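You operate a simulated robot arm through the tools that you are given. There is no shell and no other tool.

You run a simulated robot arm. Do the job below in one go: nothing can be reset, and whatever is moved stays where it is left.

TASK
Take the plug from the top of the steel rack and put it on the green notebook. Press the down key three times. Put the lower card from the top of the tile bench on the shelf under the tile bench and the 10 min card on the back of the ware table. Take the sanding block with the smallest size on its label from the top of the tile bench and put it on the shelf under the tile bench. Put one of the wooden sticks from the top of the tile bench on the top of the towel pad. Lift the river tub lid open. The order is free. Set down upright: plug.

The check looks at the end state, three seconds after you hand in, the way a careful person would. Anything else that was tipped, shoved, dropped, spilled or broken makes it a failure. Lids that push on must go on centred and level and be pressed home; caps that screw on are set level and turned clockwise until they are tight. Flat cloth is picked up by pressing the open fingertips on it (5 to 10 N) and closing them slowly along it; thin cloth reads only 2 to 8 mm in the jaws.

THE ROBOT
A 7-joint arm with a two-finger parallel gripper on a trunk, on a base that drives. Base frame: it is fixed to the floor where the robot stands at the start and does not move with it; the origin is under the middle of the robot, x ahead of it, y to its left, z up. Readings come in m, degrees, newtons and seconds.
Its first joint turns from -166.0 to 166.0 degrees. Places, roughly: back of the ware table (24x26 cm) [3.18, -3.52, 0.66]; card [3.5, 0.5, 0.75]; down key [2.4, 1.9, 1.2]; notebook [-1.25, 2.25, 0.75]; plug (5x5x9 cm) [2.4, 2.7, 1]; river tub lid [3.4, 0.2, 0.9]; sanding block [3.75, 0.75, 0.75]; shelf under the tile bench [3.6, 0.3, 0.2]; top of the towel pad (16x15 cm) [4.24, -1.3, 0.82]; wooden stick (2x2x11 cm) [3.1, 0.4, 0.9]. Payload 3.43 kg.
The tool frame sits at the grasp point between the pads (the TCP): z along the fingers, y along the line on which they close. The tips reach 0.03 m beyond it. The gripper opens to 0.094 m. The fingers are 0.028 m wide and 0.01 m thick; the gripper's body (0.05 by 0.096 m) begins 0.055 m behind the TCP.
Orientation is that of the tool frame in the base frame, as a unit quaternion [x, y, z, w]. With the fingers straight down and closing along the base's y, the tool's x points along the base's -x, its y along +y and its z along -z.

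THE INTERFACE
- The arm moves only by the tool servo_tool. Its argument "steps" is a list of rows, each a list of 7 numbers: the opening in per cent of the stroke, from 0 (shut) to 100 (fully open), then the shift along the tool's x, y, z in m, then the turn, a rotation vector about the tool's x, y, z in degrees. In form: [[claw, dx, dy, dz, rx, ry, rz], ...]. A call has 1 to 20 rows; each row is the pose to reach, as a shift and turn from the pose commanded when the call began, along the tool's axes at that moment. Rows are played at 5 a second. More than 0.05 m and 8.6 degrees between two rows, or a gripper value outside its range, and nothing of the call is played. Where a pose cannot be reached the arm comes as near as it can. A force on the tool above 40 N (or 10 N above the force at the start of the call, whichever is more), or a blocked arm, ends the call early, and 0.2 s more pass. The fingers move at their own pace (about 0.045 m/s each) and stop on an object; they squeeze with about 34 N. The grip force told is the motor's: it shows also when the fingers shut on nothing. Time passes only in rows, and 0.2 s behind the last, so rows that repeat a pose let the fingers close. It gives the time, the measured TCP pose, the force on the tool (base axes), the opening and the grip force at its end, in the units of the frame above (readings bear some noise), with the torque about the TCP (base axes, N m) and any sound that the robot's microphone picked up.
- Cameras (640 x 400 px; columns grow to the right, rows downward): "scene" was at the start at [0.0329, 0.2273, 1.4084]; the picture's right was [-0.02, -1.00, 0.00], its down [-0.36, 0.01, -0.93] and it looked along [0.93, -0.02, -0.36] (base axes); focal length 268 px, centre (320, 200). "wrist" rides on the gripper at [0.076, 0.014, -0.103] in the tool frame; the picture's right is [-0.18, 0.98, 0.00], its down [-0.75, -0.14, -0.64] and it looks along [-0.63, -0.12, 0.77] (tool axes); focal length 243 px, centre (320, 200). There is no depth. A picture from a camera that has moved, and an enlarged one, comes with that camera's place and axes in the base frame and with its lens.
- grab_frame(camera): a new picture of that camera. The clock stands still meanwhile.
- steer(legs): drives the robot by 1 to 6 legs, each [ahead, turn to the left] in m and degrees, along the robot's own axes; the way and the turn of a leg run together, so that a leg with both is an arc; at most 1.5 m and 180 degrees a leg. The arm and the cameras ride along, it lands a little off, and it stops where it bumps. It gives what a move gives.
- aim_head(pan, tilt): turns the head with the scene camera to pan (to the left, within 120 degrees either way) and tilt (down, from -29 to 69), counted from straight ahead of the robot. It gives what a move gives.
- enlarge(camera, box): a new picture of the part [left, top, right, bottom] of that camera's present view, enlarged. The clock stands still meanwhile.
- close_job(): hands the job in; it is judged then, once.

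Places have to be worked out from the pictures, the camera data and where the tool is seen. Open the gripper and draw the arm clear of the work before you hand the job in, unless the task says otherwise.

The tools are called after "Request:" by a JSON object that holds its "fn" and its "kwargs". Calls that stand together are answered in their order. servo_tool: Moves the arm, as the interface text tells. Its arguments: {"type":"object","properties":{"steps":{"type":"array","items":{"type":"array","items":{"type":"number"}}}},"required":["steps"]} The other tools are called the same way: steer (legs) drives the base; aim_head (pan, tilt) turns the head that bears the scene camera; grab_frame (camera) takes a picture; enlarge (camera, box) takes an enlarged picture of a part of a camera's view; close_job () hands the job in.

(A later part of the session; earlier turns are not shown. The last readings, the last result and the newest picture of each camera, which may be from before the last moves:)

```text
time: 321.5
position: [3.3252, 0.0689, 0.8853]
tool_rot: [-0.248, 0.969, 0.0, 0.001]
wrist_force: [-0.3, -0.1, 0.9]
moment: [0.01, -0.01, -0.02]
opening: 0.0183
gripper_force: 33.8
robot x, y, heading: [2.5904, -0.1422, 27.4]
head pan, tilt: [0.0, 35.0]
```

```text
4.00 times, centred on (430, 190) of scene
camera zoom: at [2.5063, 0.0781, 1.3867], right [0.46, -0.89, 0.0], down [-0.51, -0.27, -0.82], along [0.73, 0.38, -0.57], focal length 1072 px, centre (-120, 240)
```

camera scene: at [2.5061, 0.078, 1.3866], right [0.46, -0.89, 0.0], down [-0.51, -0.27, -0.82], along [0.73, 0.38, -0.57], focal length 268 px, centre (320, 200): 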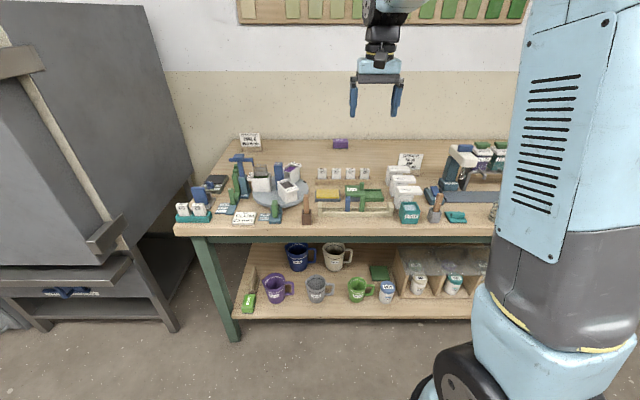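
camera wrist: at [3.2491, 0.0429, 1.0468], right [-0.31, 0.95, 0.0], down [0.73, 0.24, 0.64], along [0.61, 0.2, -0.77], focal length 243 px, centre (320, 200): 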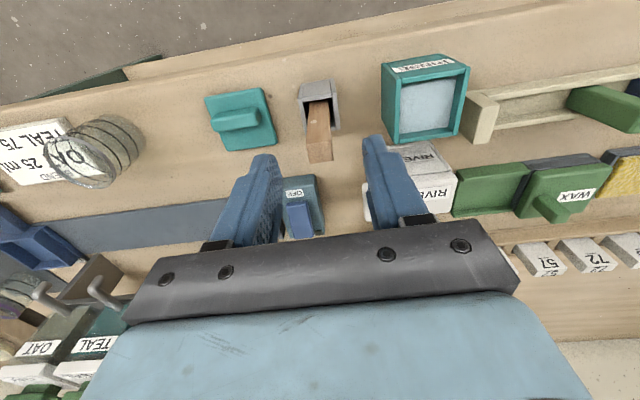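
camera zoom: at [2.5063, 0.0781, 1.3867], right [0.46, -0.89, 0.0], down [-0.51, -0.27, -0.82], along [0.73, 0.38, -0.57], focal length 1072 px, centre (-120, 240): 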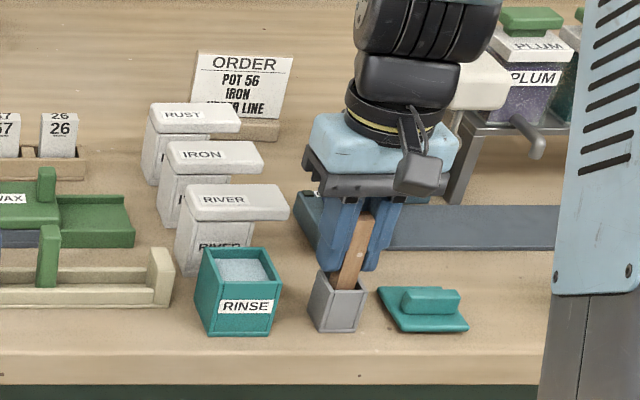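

Gripped (18 mm). Lift the stick straight out of the cup.

Request:
{"fn": "servo_tool", "kwargs": {"steps": [[0, 0, 0, -0.015, 0, 0, 0], [0, 0, 0, -0.035, 0, 0, 0], [0, 0, 0, -0.06, 0, 0, 0], [0, 0, 0, -0.09, 0, 0, 0], [0, 0, 0, -0.13, 0, 0, 0], [0, 0, 0, -0.17, 0, 0, 0], [0, 0, 0, -0.21, 0, 0, 0], [0, 0, 0, -0.25, 0, 0, 0], [0, 0, 0, -0.29, 0, 0, 0], [0, 0, 0, -0.32, 0, 0, 0], [0, 0, 0, -0.32, 0, 0, 0]]}}

Request:
{"fn": "grab_frame", "kwargs": {"camera": "scene"}}

Request:
{"fn": "grab_frame", "kwargs": {"camera": "wrist"}}

```text
time: 323.9
position: [3.3267, 0.0698, 1.2056]
tool_rot: [-0.248, 0.969, 0.0, 0.002]
wrist_force: [-0.4, 0.6, 0.1]
moment: [-0.02, -0.04, 0.0]
opening: 0.0181
gripper_force: 34.3
robot x, y, heading: [2.5931, -0.1402, 27.7]
head pan, tilt: [0.0, 35.0]
```

```text
taken
camera scene: at [2.5061, 0.078, 1.3867], right [0.46, -0.89, 0.0], down [-0.51, -0.27, -0.82], along [0.73, 0.38, -0.57], focal length 268 px, centre (320, 200)
```

scene: 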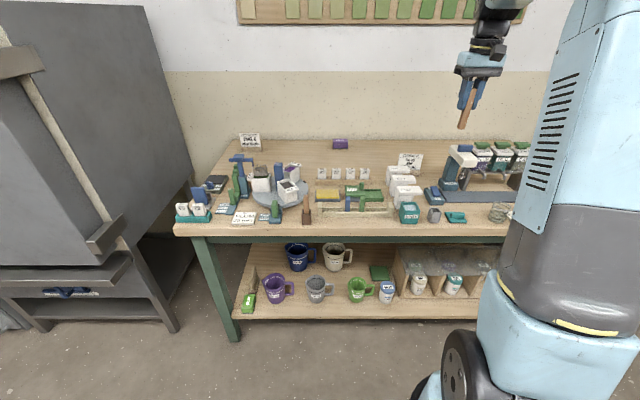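

```text
taken
camera wrist: at [3.2526, 0.046, 1.3071], right [-0.31, 0.95, 0.0], down [0.73, 0.24, 0.64], along [0.61, 0.2, -0.77], focal length 243 px, centre (320, 200)
```

wrist: 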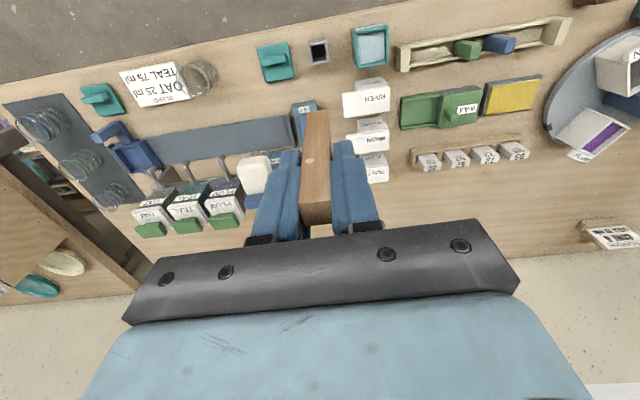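

Stick is held and the cup stayed in place. Pull the arm back and drive down the aisle toward the towel pad.

Request:
{"fn": "servo_tool", "kwargs": {"steps": [[0, 0.04, 0.01, 0, 0, 0, 0], [0, 0.08, 0.02, 0, 0, 0, 0], [0, 0.12, 0.03, 0, 0, 0, 0], [0, 0.16, 0.04, 0, 0, 0, 0], [0, 0.2, 0.05, 0, 0, 0, 0], [0, 0.2, 0.05, 0, 0, 0, 0]]}}

Request:
{"fn": "steer", "kwargs": {"legs": [[-0.15, 0], [0, -40]]}}

Request:
{"fn": "steer", "kwargs": {"legs": [[0, -40]]}}

Request:
{"fn": "aim_head", "kwargs": {"pan": 10, "tilt": 25}}

Request:
{"fn": "grab_frame", "kwargs": {"camera": "scene"}}

```text
time: 325.3
position: [3.1294, 0.017, 1.2058]
tool_rot: [-0.249, 0.969, 0.0, 0.001]
wrist_force: [0.3, 0.4, -0.6]
moment: [0.0, 0.01, 0.06]
opening: 0.0181
gripper_force: 33.6
robot x, y, heading: [2.5918, -0.1441, 27.7]
head pan, tilt: [0.0, 35.0]
```

```text
time: 328.7
position: [2.9715, -0.4364, 1.2063]
tool_rot: [0.098, 0.995, 0.0, 0.002]
wrist_force: [-0.6, -0.4, -1.0]
moment: [-0.01, -0.01, -0.02]
opening: 0.0177
gripper_force: 34.2
robot x, y, heading: [2.4658, -0.1747, -12.1]
head pan, tilt: [0.0, 35.0]
```

```text
time: 331.2
position: [2.6928, -0.6997, 1.2077]
tool_rot: [0.428, 0.904, 0.0, 0.0]
wrist_force: [0.1, -0.2, 0.1]
moment: [0.02, -0.01, 0.02]
opening: 0.018
gripper_force: 34.0
robot x, y, heading: [2.5011, -0.1506, -51.7]
head pan, tilt: [0.0, 35.0]
```

```text
time: 331.9
position: [2.6933, -0.698, 1.2076]
tool_rot: [0.428, 0.904, -0.001, 0.001]
wrist_force: [-0.2, -0.6, -0.3]
moment: [0.01, -0.02, -0.02]
opening: 0.0179
gripper_force: 33.9
robot x, y, heading: [2.5011, -0.1491, -51.8]
head pan, tilt: [10.0, 25.0]
```

```text
taken
camera scene: at [2.7166, -0.0195, 1.4024], right [-0.67, -0.75, 0.0], down [-0.32, 0.28, -0.91], along [0.68, -0.6, -0.42], focal length 268 px, centre (320, 200)
```

scene: 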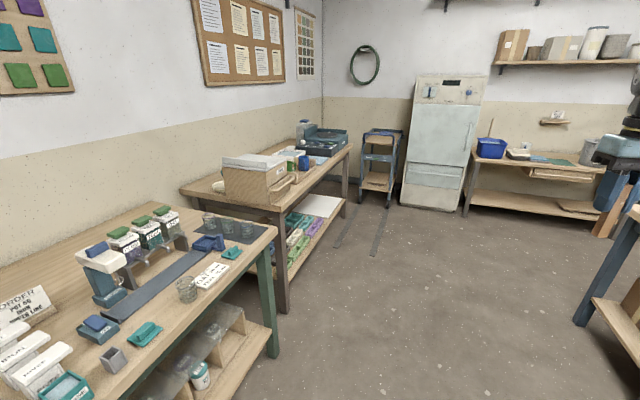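

Zoom toward the towel pad's listed place on the second bench.

Request:
{"fn": "enlarge", "kwargs": {"camera": "scene", "box": [200, 100, 380, 230]}}

```text
3.08 times, centred on (290, 165) of scene
camera zoom: at [2.7166, -0.0195, 1.4024], right [-0.67, -0.75, 0.0], down [-0.32, 0.28, -0.91], along [0.68, -0.6, -0.42], focal length 825 px, centre (412, 308)
```

zoom: 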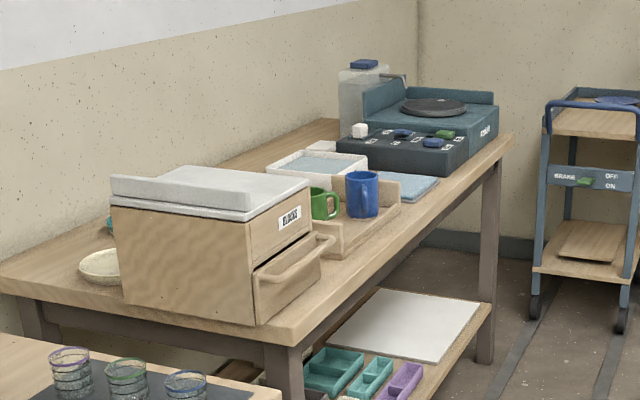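

The towel pad is the light-blue pad near the front of the second bench (~(4.21, −1.31)). Drive down the clear aisle to stand in front of it.

Request:
{"fn": "steer", "kwargs": {"legs": [[0, -5], [1.5, 0], [0.28, 0]]}}

Request:
{"fn": "steer", "kwargs": {"legs": [[0, 42]]}}

Request:
{"fn": "steer", "kwargs": {"legs": [[0, 42]]}}

Request:
{"fn": "aim_head", "kwargs": {"pan": 0, "tilt": 35}}

Request:
{"fn": "grab_frame", "kwargs": {"camera": "scene"}}

Request:
{"fn": "grab_frame", "kwargs": {"camera": "wrist"}}

```text
time: 341.5
position: [3.6326, -2.1862, 1.2072]
tool_rot: [0.463, 0.886, -0.001, 0.002]
wrist_force: [-1.0, -0.1, 0.4]
moment: [0.01, 0.0, 0.01]
opening: 0.018
gripper_force: 34.1
robot x, y, heading: [3.4866, -1.617, -56.3]
head pan, tilt: [10.0, 25.0]
```

```text
time: 344.1
position: [3.9785, -1.941, 1.2074]
tool_rot: [0.11, 0.994, 0.0, 0.001]
wrist_force: [0.2, -0.3, -0.7]
moment: [0.04, 0.03, -0.01]
opening: 0.015
gripper_force: 34.3
robot x, y, heading: [3.4825, -1.6624, -13.9]
head pan, tilt: [10.0, 25.0]
```

```text
time: 346.7
position: [4.0363, -1.5321, 1.2081]
tool_rot: [-0.258, 0.966, 0.0, 0.0]
wrist_force: [0.5, 0.1, -0.6]
moment: [0.02, 0.02, -0.01]
opening: 0.0148
gripper_force: 34.3
robot x, y, heading: [3.5035, -1.7042, 28.1]
head pan, tilt: [10.0, 25.0]
```

```text
time: 347.4
position: [4.0367, -1.5324, 1.2092]
tool_rot: [-0.257, 0.966, 0.0, 0.001]
wrist_force: [-0.2, -0.3, 0.7]
moment: [0.0, -0.03, 0.05]
opening: 0.0146
gripper_force: 34.2
robot x, y, heading: [3.5034, -1.7038, 28.2]
head pan, tilt: [0.0, 35.0]
```

```text
taken
camera scene: at [3.4138, -1.4827, 1.3867], right [0.47, -0.88, 0.0], down [-0.51, -0.27, -0.82], along [0.72, 0.39, -0.57], focal length 268 px, centre (320, 200)
```

scene: 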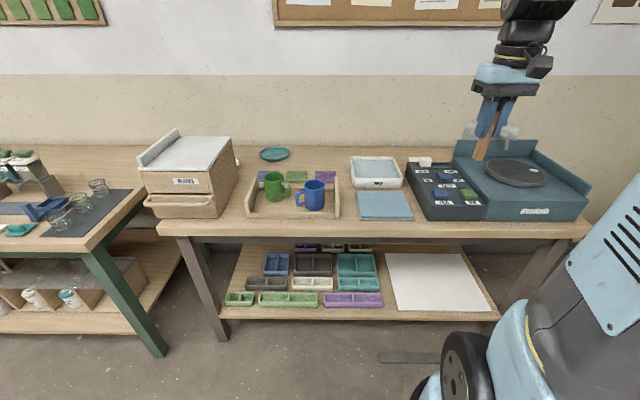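

```text
taken
camera wrist: at [3.9625, -1.558, 1.3111], right [-0.33, 0.94, 0.0], down [0.72, 0.25, 0.64], along [0.61, 0.21, -0.77], focal length 243 px, centre (320, 200)
```

wrist: 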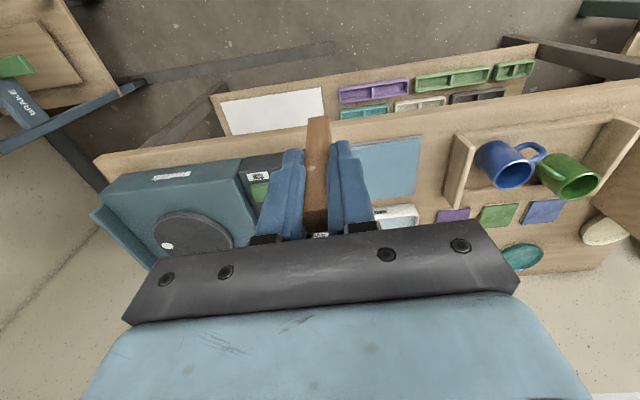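

The pad is the light-blue one at about (4.21, −1.317). The grip opening shrank a bit, so I check how the stick sits in the fingers.

Request:
{"fn": "enlarge", "kwargs": {"camera": "wrist", "box": [240, 90, 440, 250]}}

Request:
{"fn": "enlarge", "kwargs": {"camera": "scene", "box": [430, 40, 570, 180]}}

```text
2.50 times, centred on (340, 170) of wrist
camera zoom: at [3.9625, -1.558, 1.3111], right [-0.33, 0.94, 0.0], down [0.72, 0.25, 0.64], along [0.61, 0.21, -0.77], focal length 606 px, centre (270, 275)
```

zoom: 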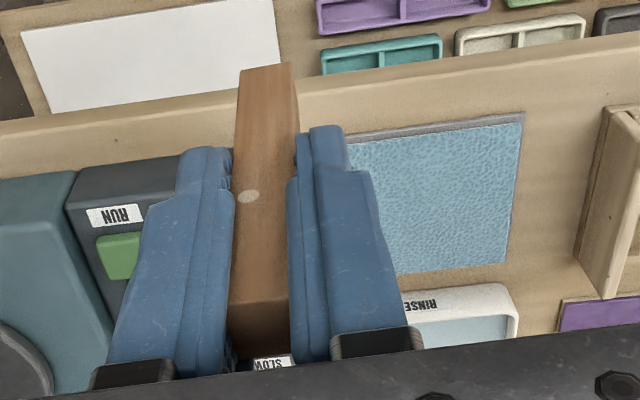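

```text
2.86 times, centred on (500, 110) of scene
camera zoom: at [3.4138, -1.4827, 1.3867], right [0.47, -0.88, 0.0], down [-0.51, -0.27, -0.82], along [0.72, 0.39, -0.57], focal length 766 px, centre (-194, 457)
```

zoom: 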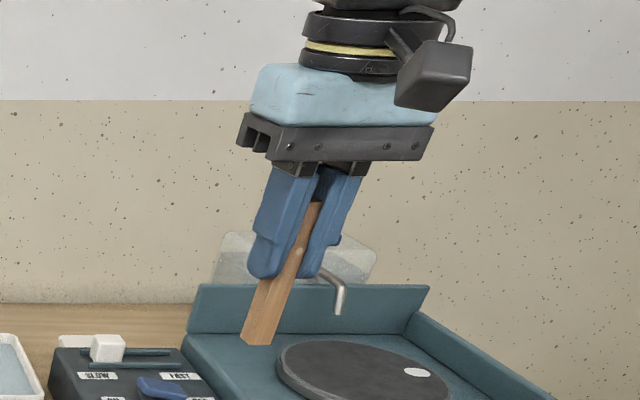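

The stick is held firmly and straight. To lay it flat I want the wrist camera on top, so I test turning the tool 180° about its axis (first half).

Request:
{"fn": "servo_tool", "kwargs": {"steps": [[0, 0, 0, 0, 0, 0, 8.5], [0, 0, 0, 0, 0, 0, 17], [0, 0, 0, 0, 0, 0, 25.5], [0, 0, 0, 0, 0, 0, 34], [0, 0, 0, 0, 0, 0, 42.5], [0, 0, 0, 0, 0, 0, 51], [0, 0, 0, 0, 0, 0, 59.5], [0, 0, 0, 0, 0, 0, 68], [0, 0, 0, 0, 0, 0, 76.5], [0, 0, 0, 0, 0, 0, 85], [0, 0, 0, 0, 0, 0, 90]]}}

```text
time: 349.8
position: [4.0363, -1.5328, 1.2095]
tool_rot: [0.501, 0.865, 0.001, -0.001]
wrist_force: [-0.3, 0.3, -1.0]
moment: [-0.03, 0.01, 0.0]
opening: 0.015
gripper_force: 34.4
robot x, y, heading: [3.5022, -1.7012, 27.9]
head pan, tilt: [0.0, 35.0]
```

Request:
{"fn": "servo_tool", "kwargs": {"steps": [[0, 0, 0, 0, 0, 0, 8.5], [0, 0, 0, 0, 0, 0, 17], [0, 0, 0, 0, 0, 0, 25.5], [0, 0, 0, 0, 0, 0, 34], [0, 0, 0, 0, 0, 0, 42.5], [0, 0, 0, 0, 0, 0, 51], [0, 0, 0, 0, 0, 0, 59.5], [0, 0, 0, 0, 0, 0, 68], [0, 0, 0, 0, 0, 0, 76.5], [0, 0, 0, 0, 0, 0, 85], [0, 0, 0, 0, 0, 0, 90]]}}

```text
time: 352.2
position: [4.0343, -1.5305, 1.2087]
tool_rot: [0.967, 0.257, 0.001, 0.0]
wrist_force: [-0.5, 0.1, -1.3]
moment: [-0.01, -0.01, 0.01]
opening: 0.0149
gripper_force: 33.9
robot x, y, heading: [3.5036, -1.7052, 27.9]
head pan, tilt: [0.0, 35.0]
```

The 180° turn works. Move over the pad and tilt the tool to nearly horizontal, pointing forward, at safe height.

Request:
{"fn": "servo_tool", "kwargs": {"steps": [[0, 0.039, -0.0165, 0.017, 0, 0, 0], [0, 0.078, -0.033, 0.034, 0, 0, 0], [0, 0.117, -0.0495, 0.05, 0, 0, 0], [0, 0.156, -0.066, 0.067, 0, 0, 0], [0, 0.195, -0.0825, 0.084, 0, 0, 0], [0, 0.2317, -0.0987, 0.1, 0, 0, 0], [0, 0.2317, -0.0987, 0.1, 0, 8.3, 0], [0, 0.2317, -0.0987, 0.1, 0, 16.6, 0], [0, 0.2317, -0.0987, 0.1, 0, 24.9, 0], [0, 0.2317, -0.0987, 0.1, 0, 33.2, 0], [0, 0.2317, -0.0987, 0.1, 0, 41.5, 0], [0, 0.2317, -0.0987, 0.1, 0, 49.8, 0], [0, 0.2317, -0.0987, 0.1, 0, 58.1, 0], [0, 0.2317, -0.0987, 0.1, 0, 66.4, 0], [0, 0.2317, -0.0987, 0.1, 0, 74.7, 0], [0, 0.2317, -0.0987, 0.1, 0, 83, 0], [0, 0.2317, -0.0987, 0.1, 0, 83, 0]]}}

Request:
{"fn": "grab_frame", "kwargs": {"camera": "scene"}}

Request:
{"fn": "grab_frame", "kwargs": {"camera": "wrist"}}

```text
time: 355.8
position: [4.188, -1.3321, 1.1099]
tool_rot: [0.723, 0.191, 0.641, -0.171]
wrist_force: [1.4, -1.7, 0.4]
moment: [0.01, 0.01, 0.22]
opening: 0.0148
gripper_force: 34.4
robot x, y, heading: [3.5022, -1.7044, 28.0]
head pan, tilt: [0.0, 35.0]
```

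```text
taken
camera scene: at [3.414, -1.4844, 1.3869], right [0.47, -0.88, 0.0], down [-0.51, -0.27, -0.82], along [0.72, 0.39, -0.57], focal length 268 px, centre (320, 200)
```

scene: 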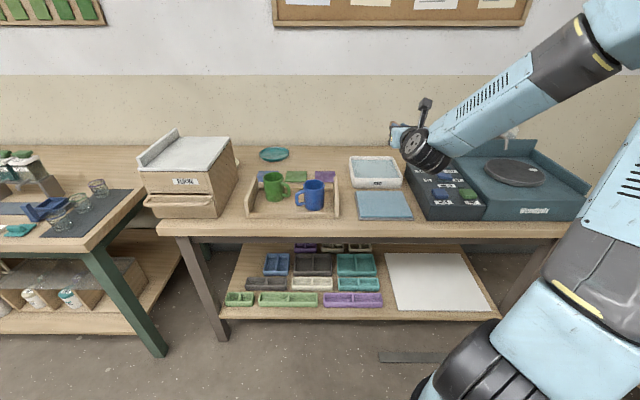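

```text
taken
camera wrist: at [4.1142, -1.3911, 1.1972], right [0.47, -0.86, -0.19], down [-0.7, -0.24, -0.67], along [0.54, 0.45, -0.72], focal length 243 px, centre (320, 200)
```

wrist: 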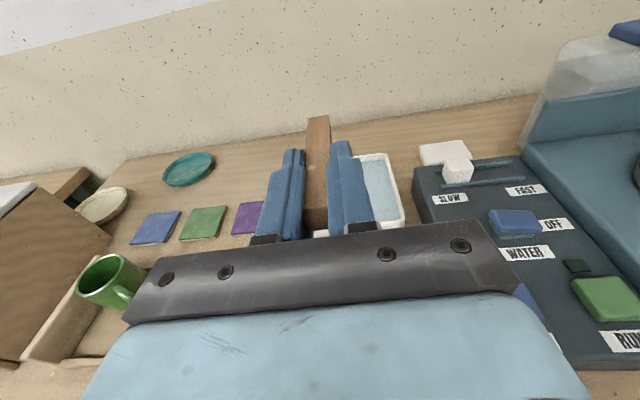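

Over the pad with stick pointing forward. Lower to z≈0.88 and check.

Request:
{"fn": "servo_tool", "kwargs": {"steps": [[0, -0.0446, 0, 0.0053, 0, 0, 0], [0, -0.0893, 0, 0.0106, 0, 0, 0], [0, -0.134, 0, 0.016, 0, 0, 0], [0, -0.1786, 0, 0.0212, 0, 0, 0], [0, -0.218, 0, 0.026, 0, 0, 0], [0, -0.2282, 0, 0.0271, 0, 0, 0], [0, -0.2282, 0, 0.0271, 0, 0, 0]]}}

Request:
{"fn": "grab_frame", "kwargs": {"camera": "wrist"}}

Request:
{"fn": "enlarge", "kwargs": {"camera": "scene", "box": [320, 120, 520, 270]}}

```text
time: 357.4
position: [4.186, -1.3311, 0.8792]
tool_rot: [0.723, 0.193, 0.64, -0.171]
wrist_force: [-1.1, -0.4, 0.7]
moment: [-0.03, -0.01, -0.02]
opening: 0.015
gripper_force: 34.0
robot x, y, heading: [3.5014, -1.7003, 28.0]
head pan, tilt: [0.0, 35.0]
```

```text
taken
camera wrist: at [4.1132, -1.3887, 0.967], right [0.47, -0.86, -0.18], down [-0.7, -0.24, -0.67], along [0.54, 0.44, -0.72], focal length 243 px, centre (320, 200)
```

wrist: 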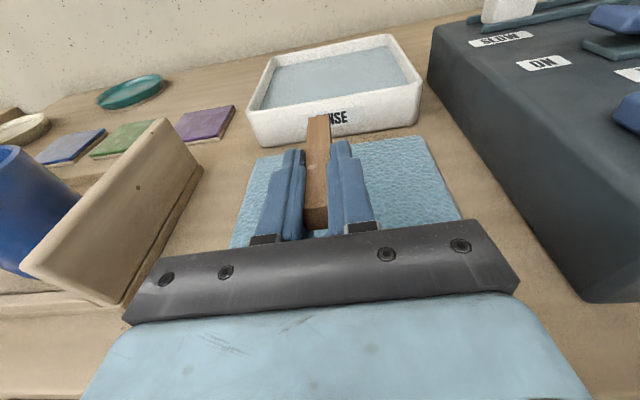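

```text
2.67 times, centred on (420, 195) of scene
camera zoom: at [3.4142, -1.4828, 1.3867], right [0.47, -0.88, 0.0], down [-0.51, -0.27, -0.82], along [0.72, 0.39, -0.57], focal length 715 px, centre (53, 213)
```

zoom: 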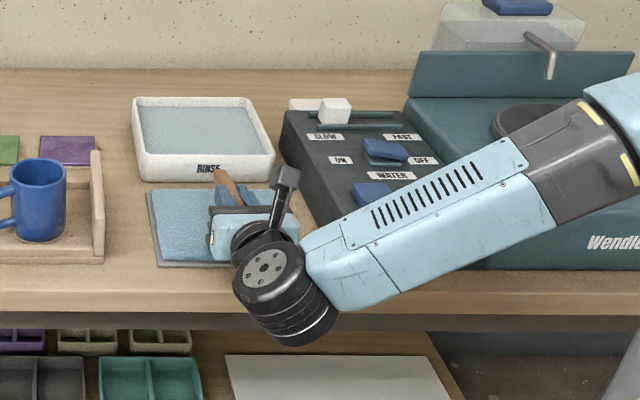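

Stick is over the pad; shift 2 cm forward to its middle and lower to near contact.

Request:
{"fn": "servo_tool", "kwargs": {"steps": [[0, 0.0024, 0.0046, 0.0198, 0, 0, 0], [0, -0.01, 0.0046, 0.0213, 0, 0, 0], [0, -0.02, 0.0046, 0.0225, 0, 0, 0], [0, -0.025, 0.0046, 0.0231, 0, 0, 0], [0, -0.025, 0.0046, 0.0231, 0, 0, 0]]}}

Request:
{"fn": "enlarge", "kwargs": {"camera": "wrist", "box": [220, 90, 480, 260]}}

```text
time: 358.6
position: [4.2079, -1.3253, 0.8535]
tool_rot: [0.724, 0.193, 0.64, -0.171]
wrist_force: [0.4, 0.9, 0.5]
moment: [0.02, -0.01, 0.01]
opening: 0.0147
gripper_force: 34.3
robot x, y, heading: [3.5076, -1.6995, 28.1]
head pan, tilt: [0.0, 35.0]
```

```text
2.35 times, centred on (350, 175) of wrist
camera zoom: at [4.1339, -1.3839, 0.9399], right [0.47, -0.86, -0.18], down [-0.7, -0.24, -0.67], along [0.53, 0.44, -0.72], focal length 571 px, centre (249, 259)
```

zoom: 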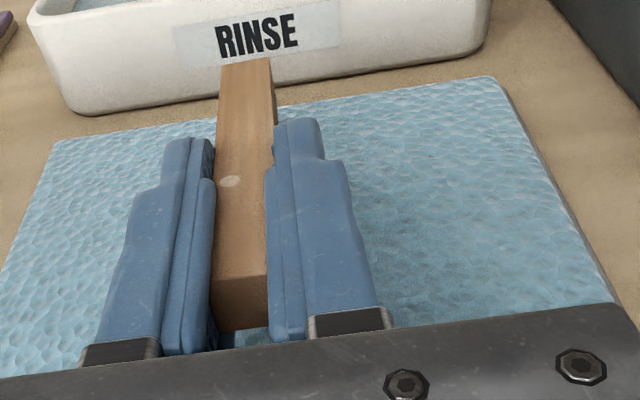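

Lower in small steps until the stick touches.

Request:
{"fn": "servo_tool", "kwargs": {"steps": [[0, -0.003, 0, 0.0004, 0, 0, 0], [0, -0.006, 0, 0.0007, 0, 0, 0], [0, -0.009, 0, 0.001, 0, 0, 0], [0, -0.009, 0, 0.001, 0, 0, 0]]}}

```text
time: 359.6
position: [4.2066, -1.3251, 0.8442]
tool_rot: [0.723, 0.193, 0.64, -0.172]
wrist_force: [0.7, -0.1, 0.3]
moment: [0.01, -0.03, 0.04]
opening: 0.0149
gripper_force: 34.1
robot x, y, heading: [3.5019, -1.704, 28.1]
head pan, tilt: [0.0, 35.0]
```

Request:
{"fn": "servo_tool", "kwargs": {"steps": [[0, -0.003, 0, 0.0004, 0, 0, 0], [0, -0.006, 0, 0.0007, 0, 0, 0], [0, -0.008, 0, 0.001, 0, 0, 0], [0, -0.008, 0, 0.001, 0, 0, 0]]}}

```text
time: 360.5
position: [4.2084, -1.3244, 0.8388]
tool_rot: [0.72, 0.192, 0.644, -0.173]
wrist_force: [-0.7, -0.9, 7.2]
moment: [-0.35, 0.36, -0.04]
opening: 0.0148
gripper_force: 34.2
robot x, y, heading: [3.502, -1.7047, 28.2]
head pan, tilt: [0.0, 35.0]
stopped in row 4: the force on the tool passed its limit at 43 N (the readings are from after the stop); the commanded pose is now the measured one
```

Contact at z≈0.839. Now open the jaws slowly so the stick settles onto the pad.

Request:
{"fn": "servo_tool", "kwargs": {"steps": [[10, 0, 0, 0, 0, 0, 0], [18, 0, 0, 0, 0, 0, 0], [22, 0, 0, 0, 0, 0, 0], [26, 0, 0, 0, 0, 0, 0], [32, 0, 0, 0, 0, 0, 0], [40, 0, 0, 0, 0, 0, 0], [50, 0, 0, 0, 0, 0, 0], [50, 0, 0, 0, 0, 0, 0]]}}

Request:
{"fn": "enlarge", "kwargs": {"camera": "wrist", "box": [220, 90, 480, 260]}}

```text
time: 362.3
position: [4.2073, -1.3244, 0.8388]
tool_rot: [0.72, 0.193, 0.644, -0.173]
wrist_force: [1.5, 2.3, 15.8]
moment: [-0.64, 0.65, -0.04]
opening: 0.047
gripper_force: 0.1
robot x, y, heading: [3.5015, -1.6977, 28.2]
head pan, tilt: [0.0, 35.0]
```

```text
2.35 times, centred on (350, 175) of wrist
camera zoom: at [4.1329, -1.3829, 0.9258], right [0.47, -0.86, -0.18], down [-0.7, -0.24, -0.68], along [0.54, 0.45, -0.71], focal length 571 px, centre (249, 259)
```

zoom: 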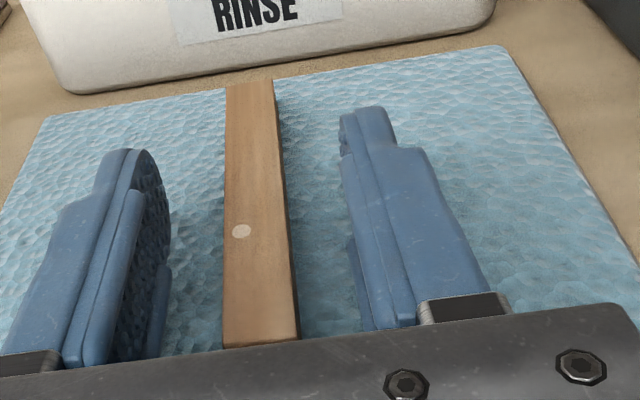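

The stick lies flat on the pad. Raise the hand straight up, then back.

Request:
{"fn": "servo_tool", "kwargs": {"steps": [[50, 0.01, 0, -0.0012, 0, 0, 0], [50, 0.03, 0, -0.0036, 0, 0, 0], [50, 0.07, 0, -0.0083, 0, 0, 0], [50, 0.115, 0, -0.0137, 0, 0, 0], [50, 0.16, 0, -0.019, 0, 0, 0], [50, 0.205, 0, -0.0244, 0, 0, 0], [50, 0.25, 0, -0.03, 0, 0, 0], [50, 0.25, 0, -0.03, 0, 0, 0]]}}

Request:
{"fn": "grab_frame", "kwargs": {"camera": "scene"}}

Request:
{"fn": "enlarge", "kwargs": {"camera": "scene", "box": [320, 150, 480, 250]}}

```text
time: 364.1
position: [4.2054, -1.3256, 1.0905]
tool_rot: [0.721, 0.192, 0.644, -0.172]
wrist_force: [0.4, -0.1, -0.2]
moment: [0.05, 0.0, -0.01]
opening: 0.047
gripper_force: 0.0
robot x, y, heading: [3.4998, -1.7037, 28.3]
head pan, tilt: [0.0, 35.0]
```

```text
taken
camera scene: at [3.4141, -1.4828, 1.3867], right [0.47, -0.88, 0.0], down [-0.51, -0.27, -0.82], along [0.72, 0.39, -0.57], focal length 268 px, centre (320, 200)
```

scene: 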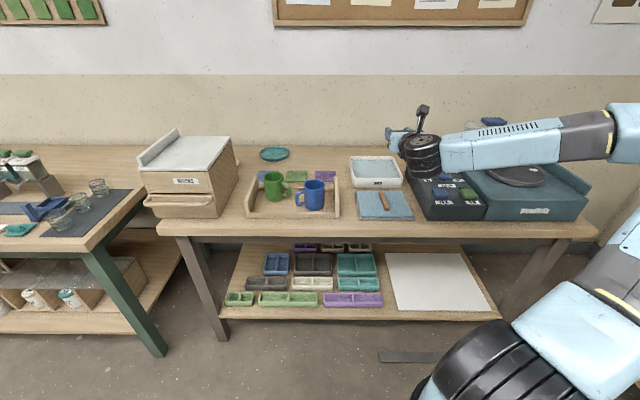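

```text
4.00 times, centred on (400, 200) of scene
camera zoom: at [3.4141, -1.4828, 1.3867], right [0.47, -0.88, 0.0], down [-0.51, -0.27, -0.82], along [0.72, 0.39, -0.57], focal length 1072 px, centre (0, 200)
```

zoom: 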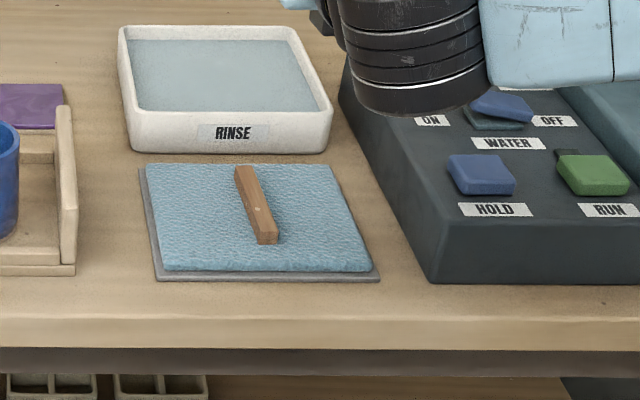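

Done: the stick lies on the pad. Raise and straighten the tool again (pointing down).

Request:
{"fn": "servo_tool", "kwargs": {"steps": [[50, 0.03, 0, 0, 0, 0, 0], [50, 0.07, 0, 0, 0, 0, 0], [50, 0.11, 0, -0.01, 0, -8.3, 0], [50, 0.12, 0, -0.02, 0, -16.6, 0], [50, 0.12, 0, -0.03, 0, -24.9, 0], [50, 0.12, 0, -0.04, 0, -33.2, 0], [50, 0.12, 0, -0.05, 0, -41.5, 0], [50, 0.12, 0, -0.06, 0, -49.8, 0], [50, 0.12, 0, -0.08, 0, -58.1, 0], [50, 0.12, 0, -0.1, 0, -66.4, 0], [50, 0.12, 0, -0.12, 0, -74.7, 0], [50, 0.12, 0, -0.14, 0, -83, 0], [50, 0.12, 0, -0.14, 0, -83, 0]]}}

Request:
{"fn": "servo_tool", "kwargs": {"steps": [[50, 0, 0, 0, 0, 0, -8.5], [50, 0, 0, 0, 0, 0, -17], [50, 0, 0, 0, 0, 0, -25.5], [50, 0, 0, 0, 0, 0, -34], [50, 0, 0, 0, 0, 0, -42.5], [50, 0, 0, 0, 0, 0, -51], [50, 0, 0, 0, 0, 0, -59.5], [50, 0, 0, 0, 0, 0, -68], [50, 0, 0, 0, 0, 0, -76.5], [50, 0, 0, 0, 0, 0, -85], [50, 0, 0, 0, 0, 0, -90]]}}

Request:
{"fn": "servo_tool", "kwargs": {"steps": [[50, 0, 0, 0, 0, 0, -8.5], [50, 0, 0, 0, 0, 0, -17], [50, 0, 0, 0, 0, 0, -25.5], [50, 0, 0, 0, 0, 0, -34], [50, 0, 0, 0, 0, 0, -42.5], [50, 0, 0, 0, 0, 0, -51], [50, 0, 0, 0, 0, 0, -59.5], [50, 0, 0, 0, 0, 0, -68], [50, 0, 0, 0, 0, 0, -76.5], [50, 0, 0, 0, 0, 0, -85], [50, 0, 0, 0, 0, 0, -90]]}}

Request:
{"fn": "grab_frame", "kwargs": {"camera": "scene"}}

```text
time: 366.9
position: [4.096, -1.389, 1.2258]
tool_rot: [0.966, 0.258, 0.004, -0.002]
wrist_force: [0.9, 0.2, -0.1]
moment: [-0.05, 0.0, 0.0]
opening: 0.0469
gripper_force: 0.1
robot x, y, heading: [3.5036, -1.7007, 28.1]
head pan, tilt: [0.0, 35.0]
```

```text
time: 369.3
position: [4.0975, -1.3867, 1.2249]
tool_rot: [0.5, 0.866, 0.005, 0.002]
wrist_force: [-0.8, -0.1, -0.6]
moment: [0.02, -0.02, -0.03]
opening: 0.0471
gripper_force: 0.0
robot x, y, heading: [3.5038, -1.7004, 28.0]
head pan, tilt: [0.0, 35.0]
```

```text
time: 371.7
position: [4.0975, -1.3873, 1.2256]
tool_rot: [-0.259, 0.966, 0.002, 0.004]
wrist_force: [0.5, -0.2, -0.2]
moment: [0.02, 0.0, -0.01]
opening: 0.0473
gripper_force: 0.0
robot x, y, heading: [3.5013, -1.6989, 28.1]
head pan, tilt: [0.0, 35.0]
```

```text
taken
camera scene: at [3.4141, -1.4828, 1.3867], right [0.47, -0.88, 0.0], down [-0.51, -0.27, -0.82], along [0.72, 0.39, -0.57], focal length 268 px, centre (320, 200)
```

scene: 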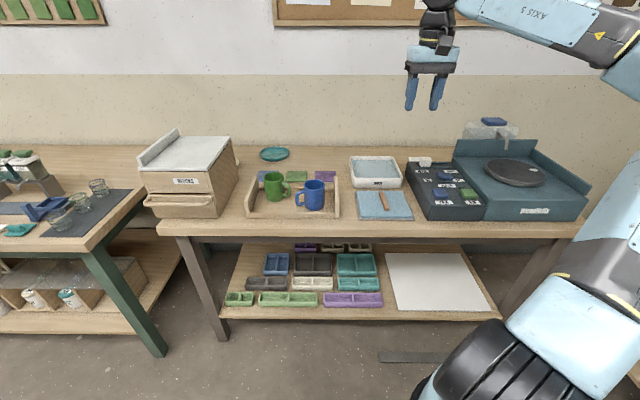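

All fine. Next, the river lid: drive back up the aisle to the tile bench.

Request:
{"fn": "steer", "kwargs": {"legs": [[-0.15, 0], [0, 43]]}}

Request:
{"fn": "steer", "kwargs": {"legs": [[0, 43]]}}

Request:
{"fn": "steer", "kwargs": {"legs": [[1.5, 0], [0.2, 0]]}}

Request:
{"fn": "steer", "kwargs": {"legs": [[0, -43]]}}

Request:
{"fn": "steer", "kwargs": {"legs": [[0, -43]]}}

Request:
{"fn": "grab_frame", "kwargs": {"camera": "scene"}}

```text
time: 375.3
position: [3.5925, -1.1385, 1.2253]
tool_rot: [-0.593, 0.805, 0.004, 0.003]
wrist_force: [-0.1, -0.5, 0.5]
moment: [0.05, 0.01, 0.03]
opening: 0.0467
gripper_force: 0.0
robot x, y, heading: [3.4199, -1.7865, 70.8]
head pan, tilt: [0.0, 35.0]
```

```text
time: 377.9
position: [3.0923, -1.1964, 1.2251]
tool_rot: [0.85, -0.526, -0.004, -0.002]
wrist_force: [0.7, -0.3, 0.5]
moment: [0.03, 0.01, -0.01]
opening: 0.0469
gripper_force: 0.1
robot x, y, heading: [3.4723, -1.7657, 114.3]
head pan, tilt: [0.0, 35.0]
```

```text
time: 386.6
position: [2.4302, 0.3462, 1.2268]
tool_rot: [0.847, -0.532, -0.004, -0.002]
wrist_force: [-0.5, 0.3, 0.0]
moment: [-0.01, -0.01, 0.0]
opening: 0.0471
gripper_force: 0.1
robot x, y, heading: [2.8017, -0.2271, 112.8]
head pan, tilt: [0.0, 35.0]
```

```text
time: 389.2
position: [2.9203, 0.444, 1.2266]
tool_rot: [-0.592, 0.806, 0.003, 0.002]
wrist_force: [1.3, -0.3, 0.1]
moment: [0.01, -0.01, -0.03]
opening: 0.0468
gripper_force: 0.0
robot x, y, heading: [2.7486, -0.2079, 70.2]
head pan, tilt: [0.0, 35.0]
```

```text
time: 391.9
position: [3.3226, 0.1408, 1.2266]
tool_rot: [-0.247, 0.969, 0.002, 0.004]
wrist_force: [0.2, -0.2, 0.6]
moment: [-0.03, -0.02, 0.02]
opening: 0.047
gripper_force: 0.0
robot x, y, heading: [2.7227, -0.1555, 26.7]
head pan, tilt: [0.0, 35.0]
```

```text
taken
camera scene: at [2.6399, 0.0651, 1.3867], right [0.45, -0.89, 0.0], down [-0.51, -0.26, -0.82], along [0.73, 0.37, -0.57], focal length 268 px, centre (320, 200)
```

scene: 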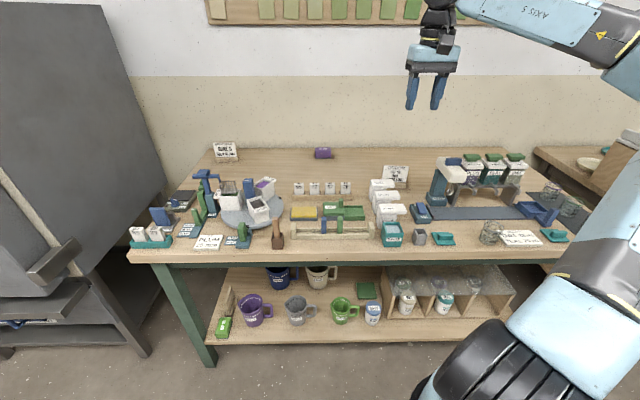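

Take a wrist view of the tub area from here.

Request:
{"fn": "enlarge", "kwargs": {"camera": "wrist", "box": [220, 20, 420, 180]}}

Request:
{"fn": "enlarge", "kwargs": {"camera": "scene", "box": [360, 170, 460, 250]}}

```text
2.50 times, centred on (320, 100) of wrist
camera zoom: at [3.2494, 0.117, 1.3283], right [-0.31, 0.95, 0.0], down [0.72, 0.23, 0.65], along [0.62, 0.2, -0.76], focal length 606 px, centre (320, 450)
```

zoom: 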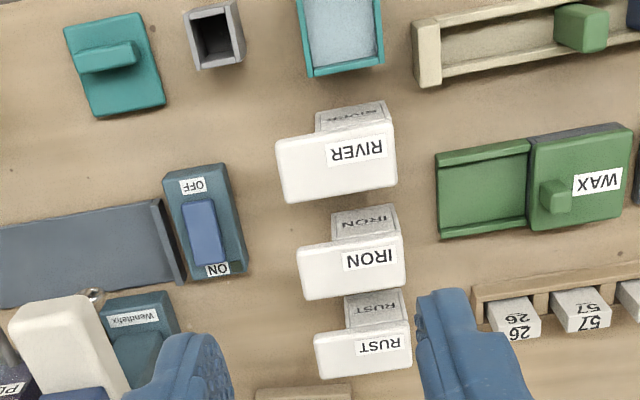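

```text
5.00 times, centred on (410, 210) of scene
camera zoom: at [2.6399, 0.0651, 1.3867], right [0.45, -0.89, 0.0], down [-0.51, -0.26, -0.82], along [0.73, 0.37, -0.57], focal length 1340 px, centre (-130, 150)
```

zoom: 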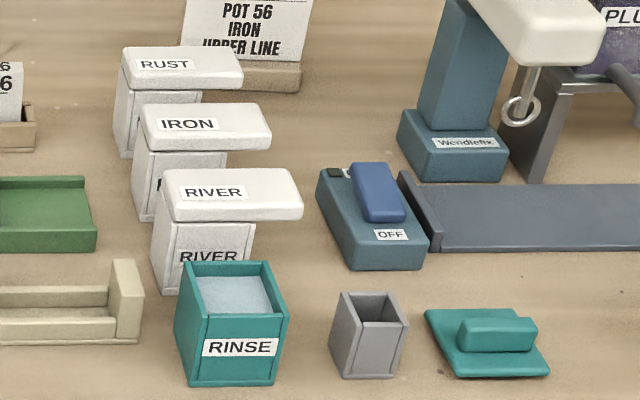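

I prepare the tool: closed fingers, turned 180° (camera on top) so I can reach under the lid's lip from the front with a forward tilt.

Request:
{"fn": "servo_tool", "kwargs": {"steps": [[0, 0, 0, 0, 0, 0, 8.5], [0, 0, 0, 0, 0, 0, 17], [0, 0, 0, 0, 0, 0, 25.5], [0, 0, 0, 0, 0, 0, 34], [0, 0, 0, 0, 0, 0, 42.5], [0, 0, 0, 0, 0, 0, 51], [0, 0, 0, 0, 0, 0, 59.5], [0, 0, 0, 0, 0, 0, 68], [0, 0, 0, 0, 0, 0, 76.5], [0, 0, 0, 0, 0, 0, 85], [0, 0, 0, 0, 0, 0, 90]]}}

Request:
{"fn": "servo_tool", "kwargs": {"steps": [[0, 0, 0, 0, 0, 0, 8.5], [0, 0, 0, 0, 0, 0, 17], [0, 0, 0, 0, 0, 0, 25.5], [0, 0, 0, 0, 0, 0, 34], [0, 0, 0, 0, 0, 0, 42.5], [0, 0, 0, 0, 0, 0, 51], [0, 0, 0, 0, 0, 0, 59.5], [0, 0, 0, 0, 0, 0, 68], [0, 0, 0, 0, 0, 0, 76.5], [0, 0, 0, 0, 0, 0, 85], [0, 0, 0, 0, 0, 0, 90]]}}

Request:
{"fn": "servo_tool", "kwargs": {"steps": [[0, 0, 0, 0, 0, 8.4, 0], [0, 0, 0, 0, 0, 16.8, 0], [0, 0, 0, 0, 0, 25.2, 0], [0, 0, 0, 0, 0, 33.6, 0], [0, 0, 0, 0, 0, 42, 0], [0, 0, 0, 0, 0, 50, 0], [0, 0, 0, 0, 0, 50, 0]]}}

Request:
{"fn": "grab_frame", "kwargs": {"camera": "scene"}}

Request:
{"fn": "grab_frame", "kwargs": {"camera": "wrist"}}

```text
time: 394.2
position: [3.3239, 0.1398, 1.2271]
tool_rot: [0.511, 0.859, 0.004, 0.001]
wrist_force: [0.5, 0.7, -0.4]
moment: [-0.02, 0.02, 0.01]
opening: 0.0
gripper_force: 33.1
robot x, y, heading: [2.721, -0.1575, 26.7]
head pan, tilt: [0.0, 35.0]
```

```text
time: 396.6
position: [3.3232, 0.1404, 1.2266]
tool_rot: [0.969, 0.246, 0.004, -0.002]
wrist_force: [-0.6, -0.4, -0.3]
moment: [0.04, -0.02, 0.0]
opening: 0.0
gripper_force: 32.8
robot x, y, heading: [2.7196, -0.1559, 26.8]
head pan, tilt: [0.0, 35.0]
```

```text
time: 398.2
position: [3.3231, 0.1417, 1.2283]
tool_rot: [0.876, 0.223, 0.414, -0.107]
wrist_force: [-0.5, 0.4, 0.1]
moment: [-0.02, -0.01, 0.0]
opening: 0.0
gripper_force: 32.9
robot x, y, heading: [2.717, -0.1588, 26.8]
head pan, tilt: [0.0, 35.0]
```

```text
taken
camera scene: at [2.6391, 0.0645, 1.3867], right [0.45, -0.89, 0.0], down [-0.51, -0.26, -0.82], along [0.73, 0.37, -0.57], focal length 268 px, centre (320, 200)
```

scene: 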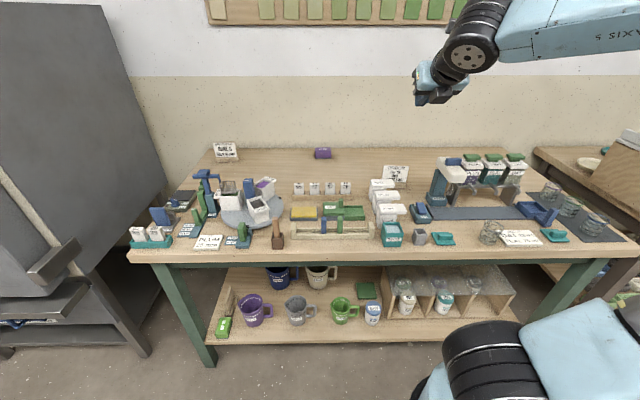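

```text
taken
camera wrist: at [3.3029, 0.1137, 1.3515], right [0.37, -0.92, -0.14], down [-0.92, -0.34, -0.17], along [0.11, 0.2, -0.97], focal length 243 px, centre (320, 200)
```

wrist: 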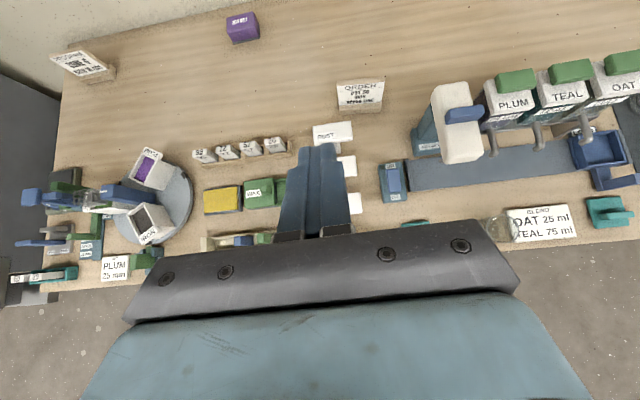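

Good: a clear top view. Move the closed fingertips to hover just in front of and above the lip.

Request:
{"fn": "servo_tool", "kwargs": {"steps": [[0, -0.0359, 0.0052, 0.0243, 0, 0, 0], [0, -0.0718, 0.0104, 0.0486, 0, 0, 0], [0, -0.1077, 0.0157, 0.0729, 0, 0, 0], [0, -0.1436, 0.0209, 0.0971, 0, 0, 0], [0, -0.1795, 0.0261, 0.1214, 0, 0, 0], [0, -0.2154, 0.0313, 0.1457, 0, 0, 0], [0, -0.2154, 0.0313, 0.1457, 0, 0, 0]]}}

Request:
{"fn": "grab_frame", "kwargs": {"camera": "wrist"}}

Request:
{"fn": "enlarge", "kwargs": {"camera": "scene", "box": [350, 120, 480, 250]}}

```text
time: 399.9
position: [3.325, 0.104, 0.971]
tool_rot: [0.877, 0.224, 0.412, -0.106]
wrist_force: [-0.3, -0.3, 1.0]
moment: [-0.01, -0.04, -0.03]
opening: 0.0
gripper_force: 32.7
out of reach, approached as far as the arm can: row 6, 7
robot x, y, heading: [2.7207, -0.1571, 26.3]
head pan, tilt: [0.0, 35.0]
```

```text
taken
camera wrist: at [3.3045, 0.0777, 1.0946], right [0.37, -0.92, -0.14], down [-0.92, -0.34, -0.17], along [0.11, 0.2, -0.97], focal length 243 px, centre (320, 200)
```

wrist: 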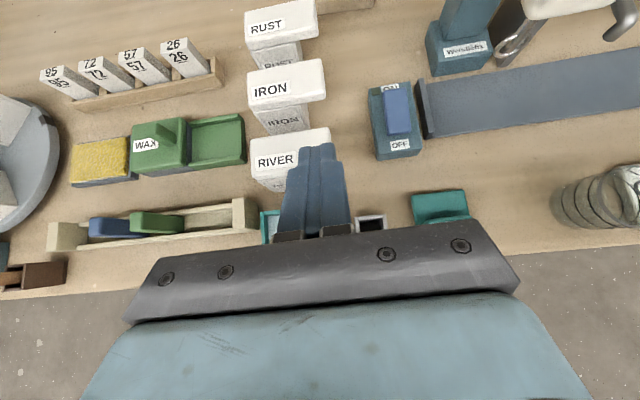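

```text
3.08 times, centred on (415, 185) of scene
camera zoom: at [2.6392, 0.0645, 1.3867], right [0.45, -0.89, 0.0], down [-0.51, -0.26, -0.82], along [0.73, 0.37, -0.57], focal length 825 px, centre (28, 246)
```

zoom: 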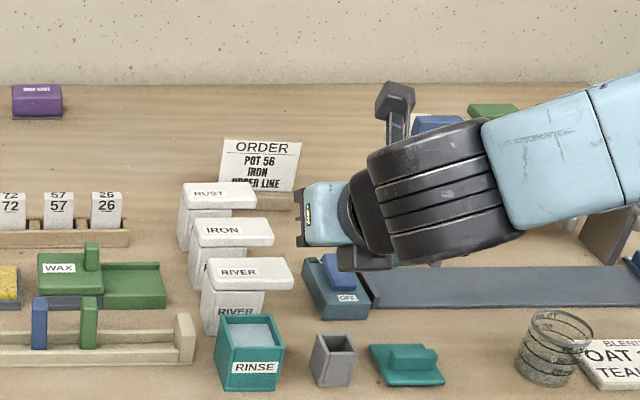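

The arm is too folded here. I raise slightly and back the base 0.2 m, then reach forward again.

Request:
{"fn": "servo_tool", "kwargs": {"steps": [[0, 0.03, 0, -0.025, 0, 0, 0], [0, 0.06, 0, -0.05, 0, 0, 0], [0, 0.06, 0, -0.05, 0, 0, 0]]}}

Request:
{"fn": "steer", "kwargs": {"legs": [[-0.22, 0]]}}

Request:
{"fn": "grab_frame", "kwargs": {"camera": "scene"}}

```text
time: 400.6
position: [3.3236, 0.1016, 1.0505]
tool_rot: [0.877, 0.224, 0.413, -0.106]
wrist_force: [-0.4, 0.1, 0.8]
moment: [0.01, -0.01, 0.04]
opening: 0.0
gripper_force: 33.0
robot x, y, heading: [2.7244, -0.1557, 26.5]
head pan, tilt: [0.0, 35.0]
```

```text
time: 402.4
position: [3.1235, 0.0032, 1.0511]
tool_rot: [0.877, 0.222, 0.413, -0.105]
wrist_force: [-0.4, -0.5, 1.1]
moment: [-0.01, -0.01, -0.01]
opening: 0.0001
gripper_force: 32.7
robot x, y, heading: [2.5217, -0.2553, 26.9]
head pan, tilt: [0.0, 35.0]
```

```text
taken
camera scene: at [2.4397, -0.0346, 1.3867], right [0.45, -0.89, 0.0], down [-0.51, -0.26, -0.82], along [0.73, 0.37, -0.57], focal length 268 px, centre (320, 200)
```

scene: 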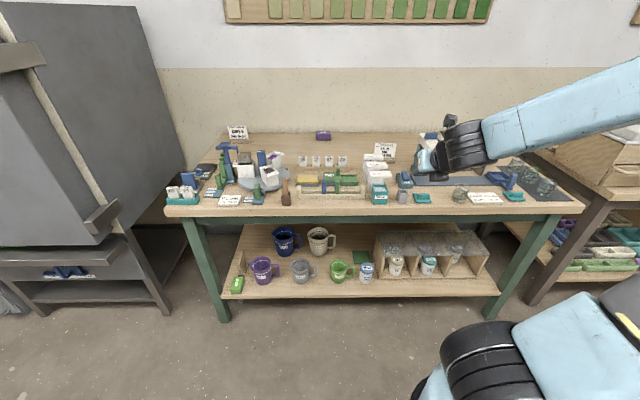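

Now reach forward to the hover point in front of the lip.

Request:
{"fn": "servo_tool", "kwargs": {"steps": [[0, 0.0125, 0.0004, 0.0368, 0, 0, 0], [0, 0.025, 0.0008, 0.0735, 0, 0, 0], [0, 0.0374, 0.0012, 0.1103, 0, 0, 0], [0, 0.05, 0.0016, 0.147, 0, 0, 0], [0, 0.0623, 0.002, 0.1838, 0, 0, 0], [0, 0.0748, 0.0024, 0.2205, 0, 0, 0], [0, 0.0748, 0.0024, 0.2205, 0, 0, 0]]}}

Request:
{"fn": "enlarge", "kwargs": {"camera": "wrist", "box": [220, 40, 440, 240]}}

Request:
{"fn": "enlarge", "kwargs": {"camera": "scene", "box": [340, 110, 480, 220]}}

```text
time: 404.0
position: [3.3167, 0.1075, 0.969]
tool_rot: [0.876, 0.224, 0.413, -0.107]
wrist_force: [-0.3, -0.1, -0.4]
moment: [0.01, 0.01, 0.04]
opening: 0.0003
gripper_force: 32.9
robot x, y, heading: [2.5225, -0.2575, 26.6]
head pan, tilt: [0.0, 35.0]
```

```text
2.00 times, centred on (330, 140) of wrist
camera zoom: at [3.2962, 0.0795, 1.093], right [0.37, -0.92, -0.14], down [-0.92, -0.34, -0.17], along [0.11, 0.2, -0.97], focal length 485 px, centre (300, 320)
```

zoom: 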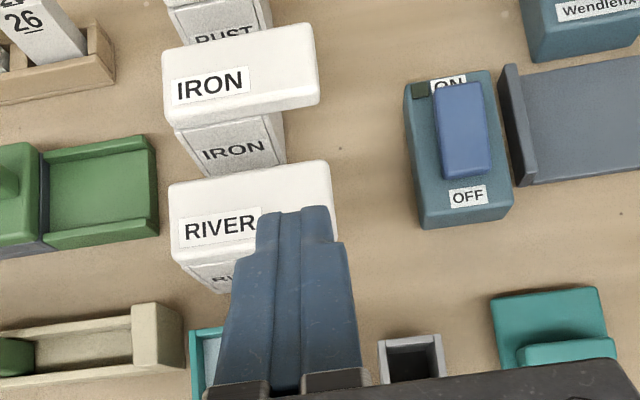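

```text
3.64 times, centred on (410, 165) of scene
camera zoom: at [2.44, -0.0345, 1.3867], right [0.45, -0.89, 0.0], down [-0.51, -0.26, -0.82], along [0.73, 0.37, -0.57], focal length 974 px, centre (-7, 327)
```

zoom: 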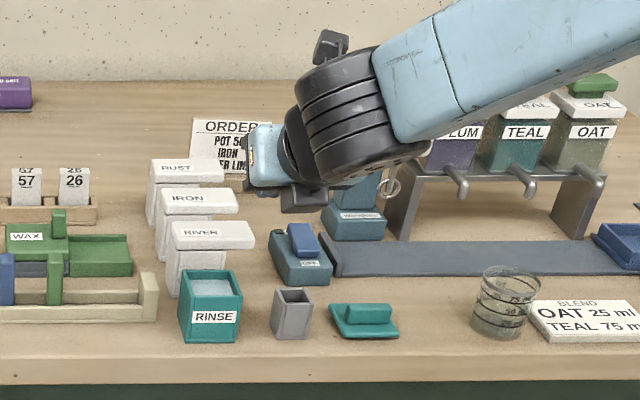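

Aligned just beside the rinse tank. Lower the fingertips into the gap in front of the lip.

Request:
{"fn": "servo_tool", "kwargs": {"steps": [[0, -0.0232, 0.004, 0.019, 0, 0, 0], [0, -0.0464, 0.004, 0.038, 0, 0, 0], [0, -0.0696, 0.004, 0.0571, 0, 0, 0], [0, -0.085, 0.004, 0.0697, 0, 0, 0], [0, -0.0904, 0.004, 0.0742, 0, 0, 0], [0, -0.0904, 0.004, 0.0742, 0, 0, 0]]}}

Request:
{"fn": "enlarge", "kwargs": {"camera": "wrist", "box": [220, 40, 440, 240]}}

Request:
{"fn": "enlarge", "kwargs": {"camera": "scene", "box": [340, 110, 480, 220]}}

```text
time: 405.4
position: [3.3165, 0.1025, 0.852]
tool_rot: [0.877, 0.223, 0.413, -0.106]
wrist_force: [0.2, -0.5, 0.4]
moment: [-0.02, -0.03, 0.01]
opening: 0.0001
gripper_force: 32.9
robot x, y, heading: [2.5214, -0.2533, 26.7]
head pan, tilt: [0.0, 35.0]
```

```text
2.00 times, centred on (330, 140) of wrist
camera zoom: at [3.2967, 0.0753, 0.975], right [0.37, -0.92, -0.14], down [-0.92, -0.34, -0.17], along [0.11, 0.2, -0.97], focal length 485 px, centre (300, 320)
```

zoom: 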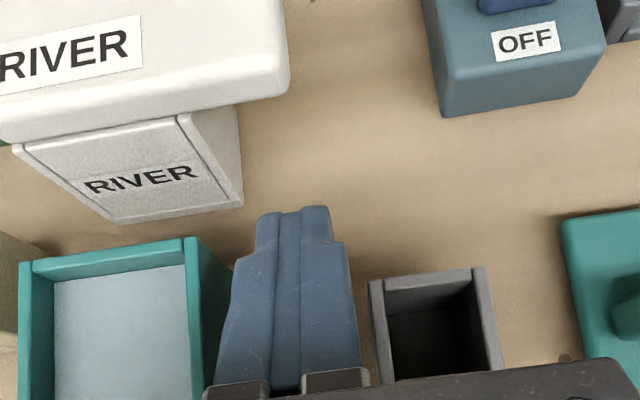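

```text
3.64 times, centred on (410, 165) of scene
camera zoom: at [2.44, -0.0345, 1.3867], right [0.45, -0.89, 0.0], down [-0.51, -0.26, -0.82], along [0.73, 0.37, -0.57], focal length 974 px, centre (-7, 327)
```

zoom: 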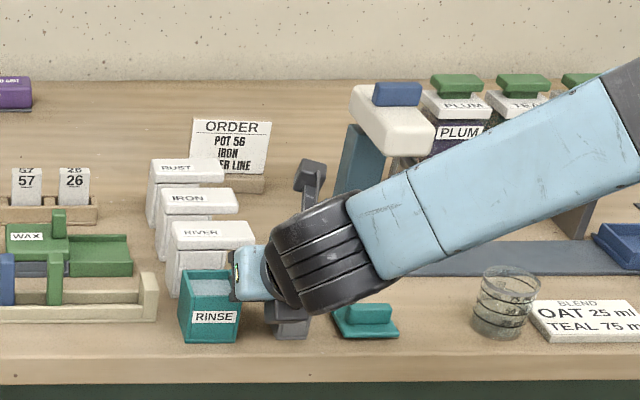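

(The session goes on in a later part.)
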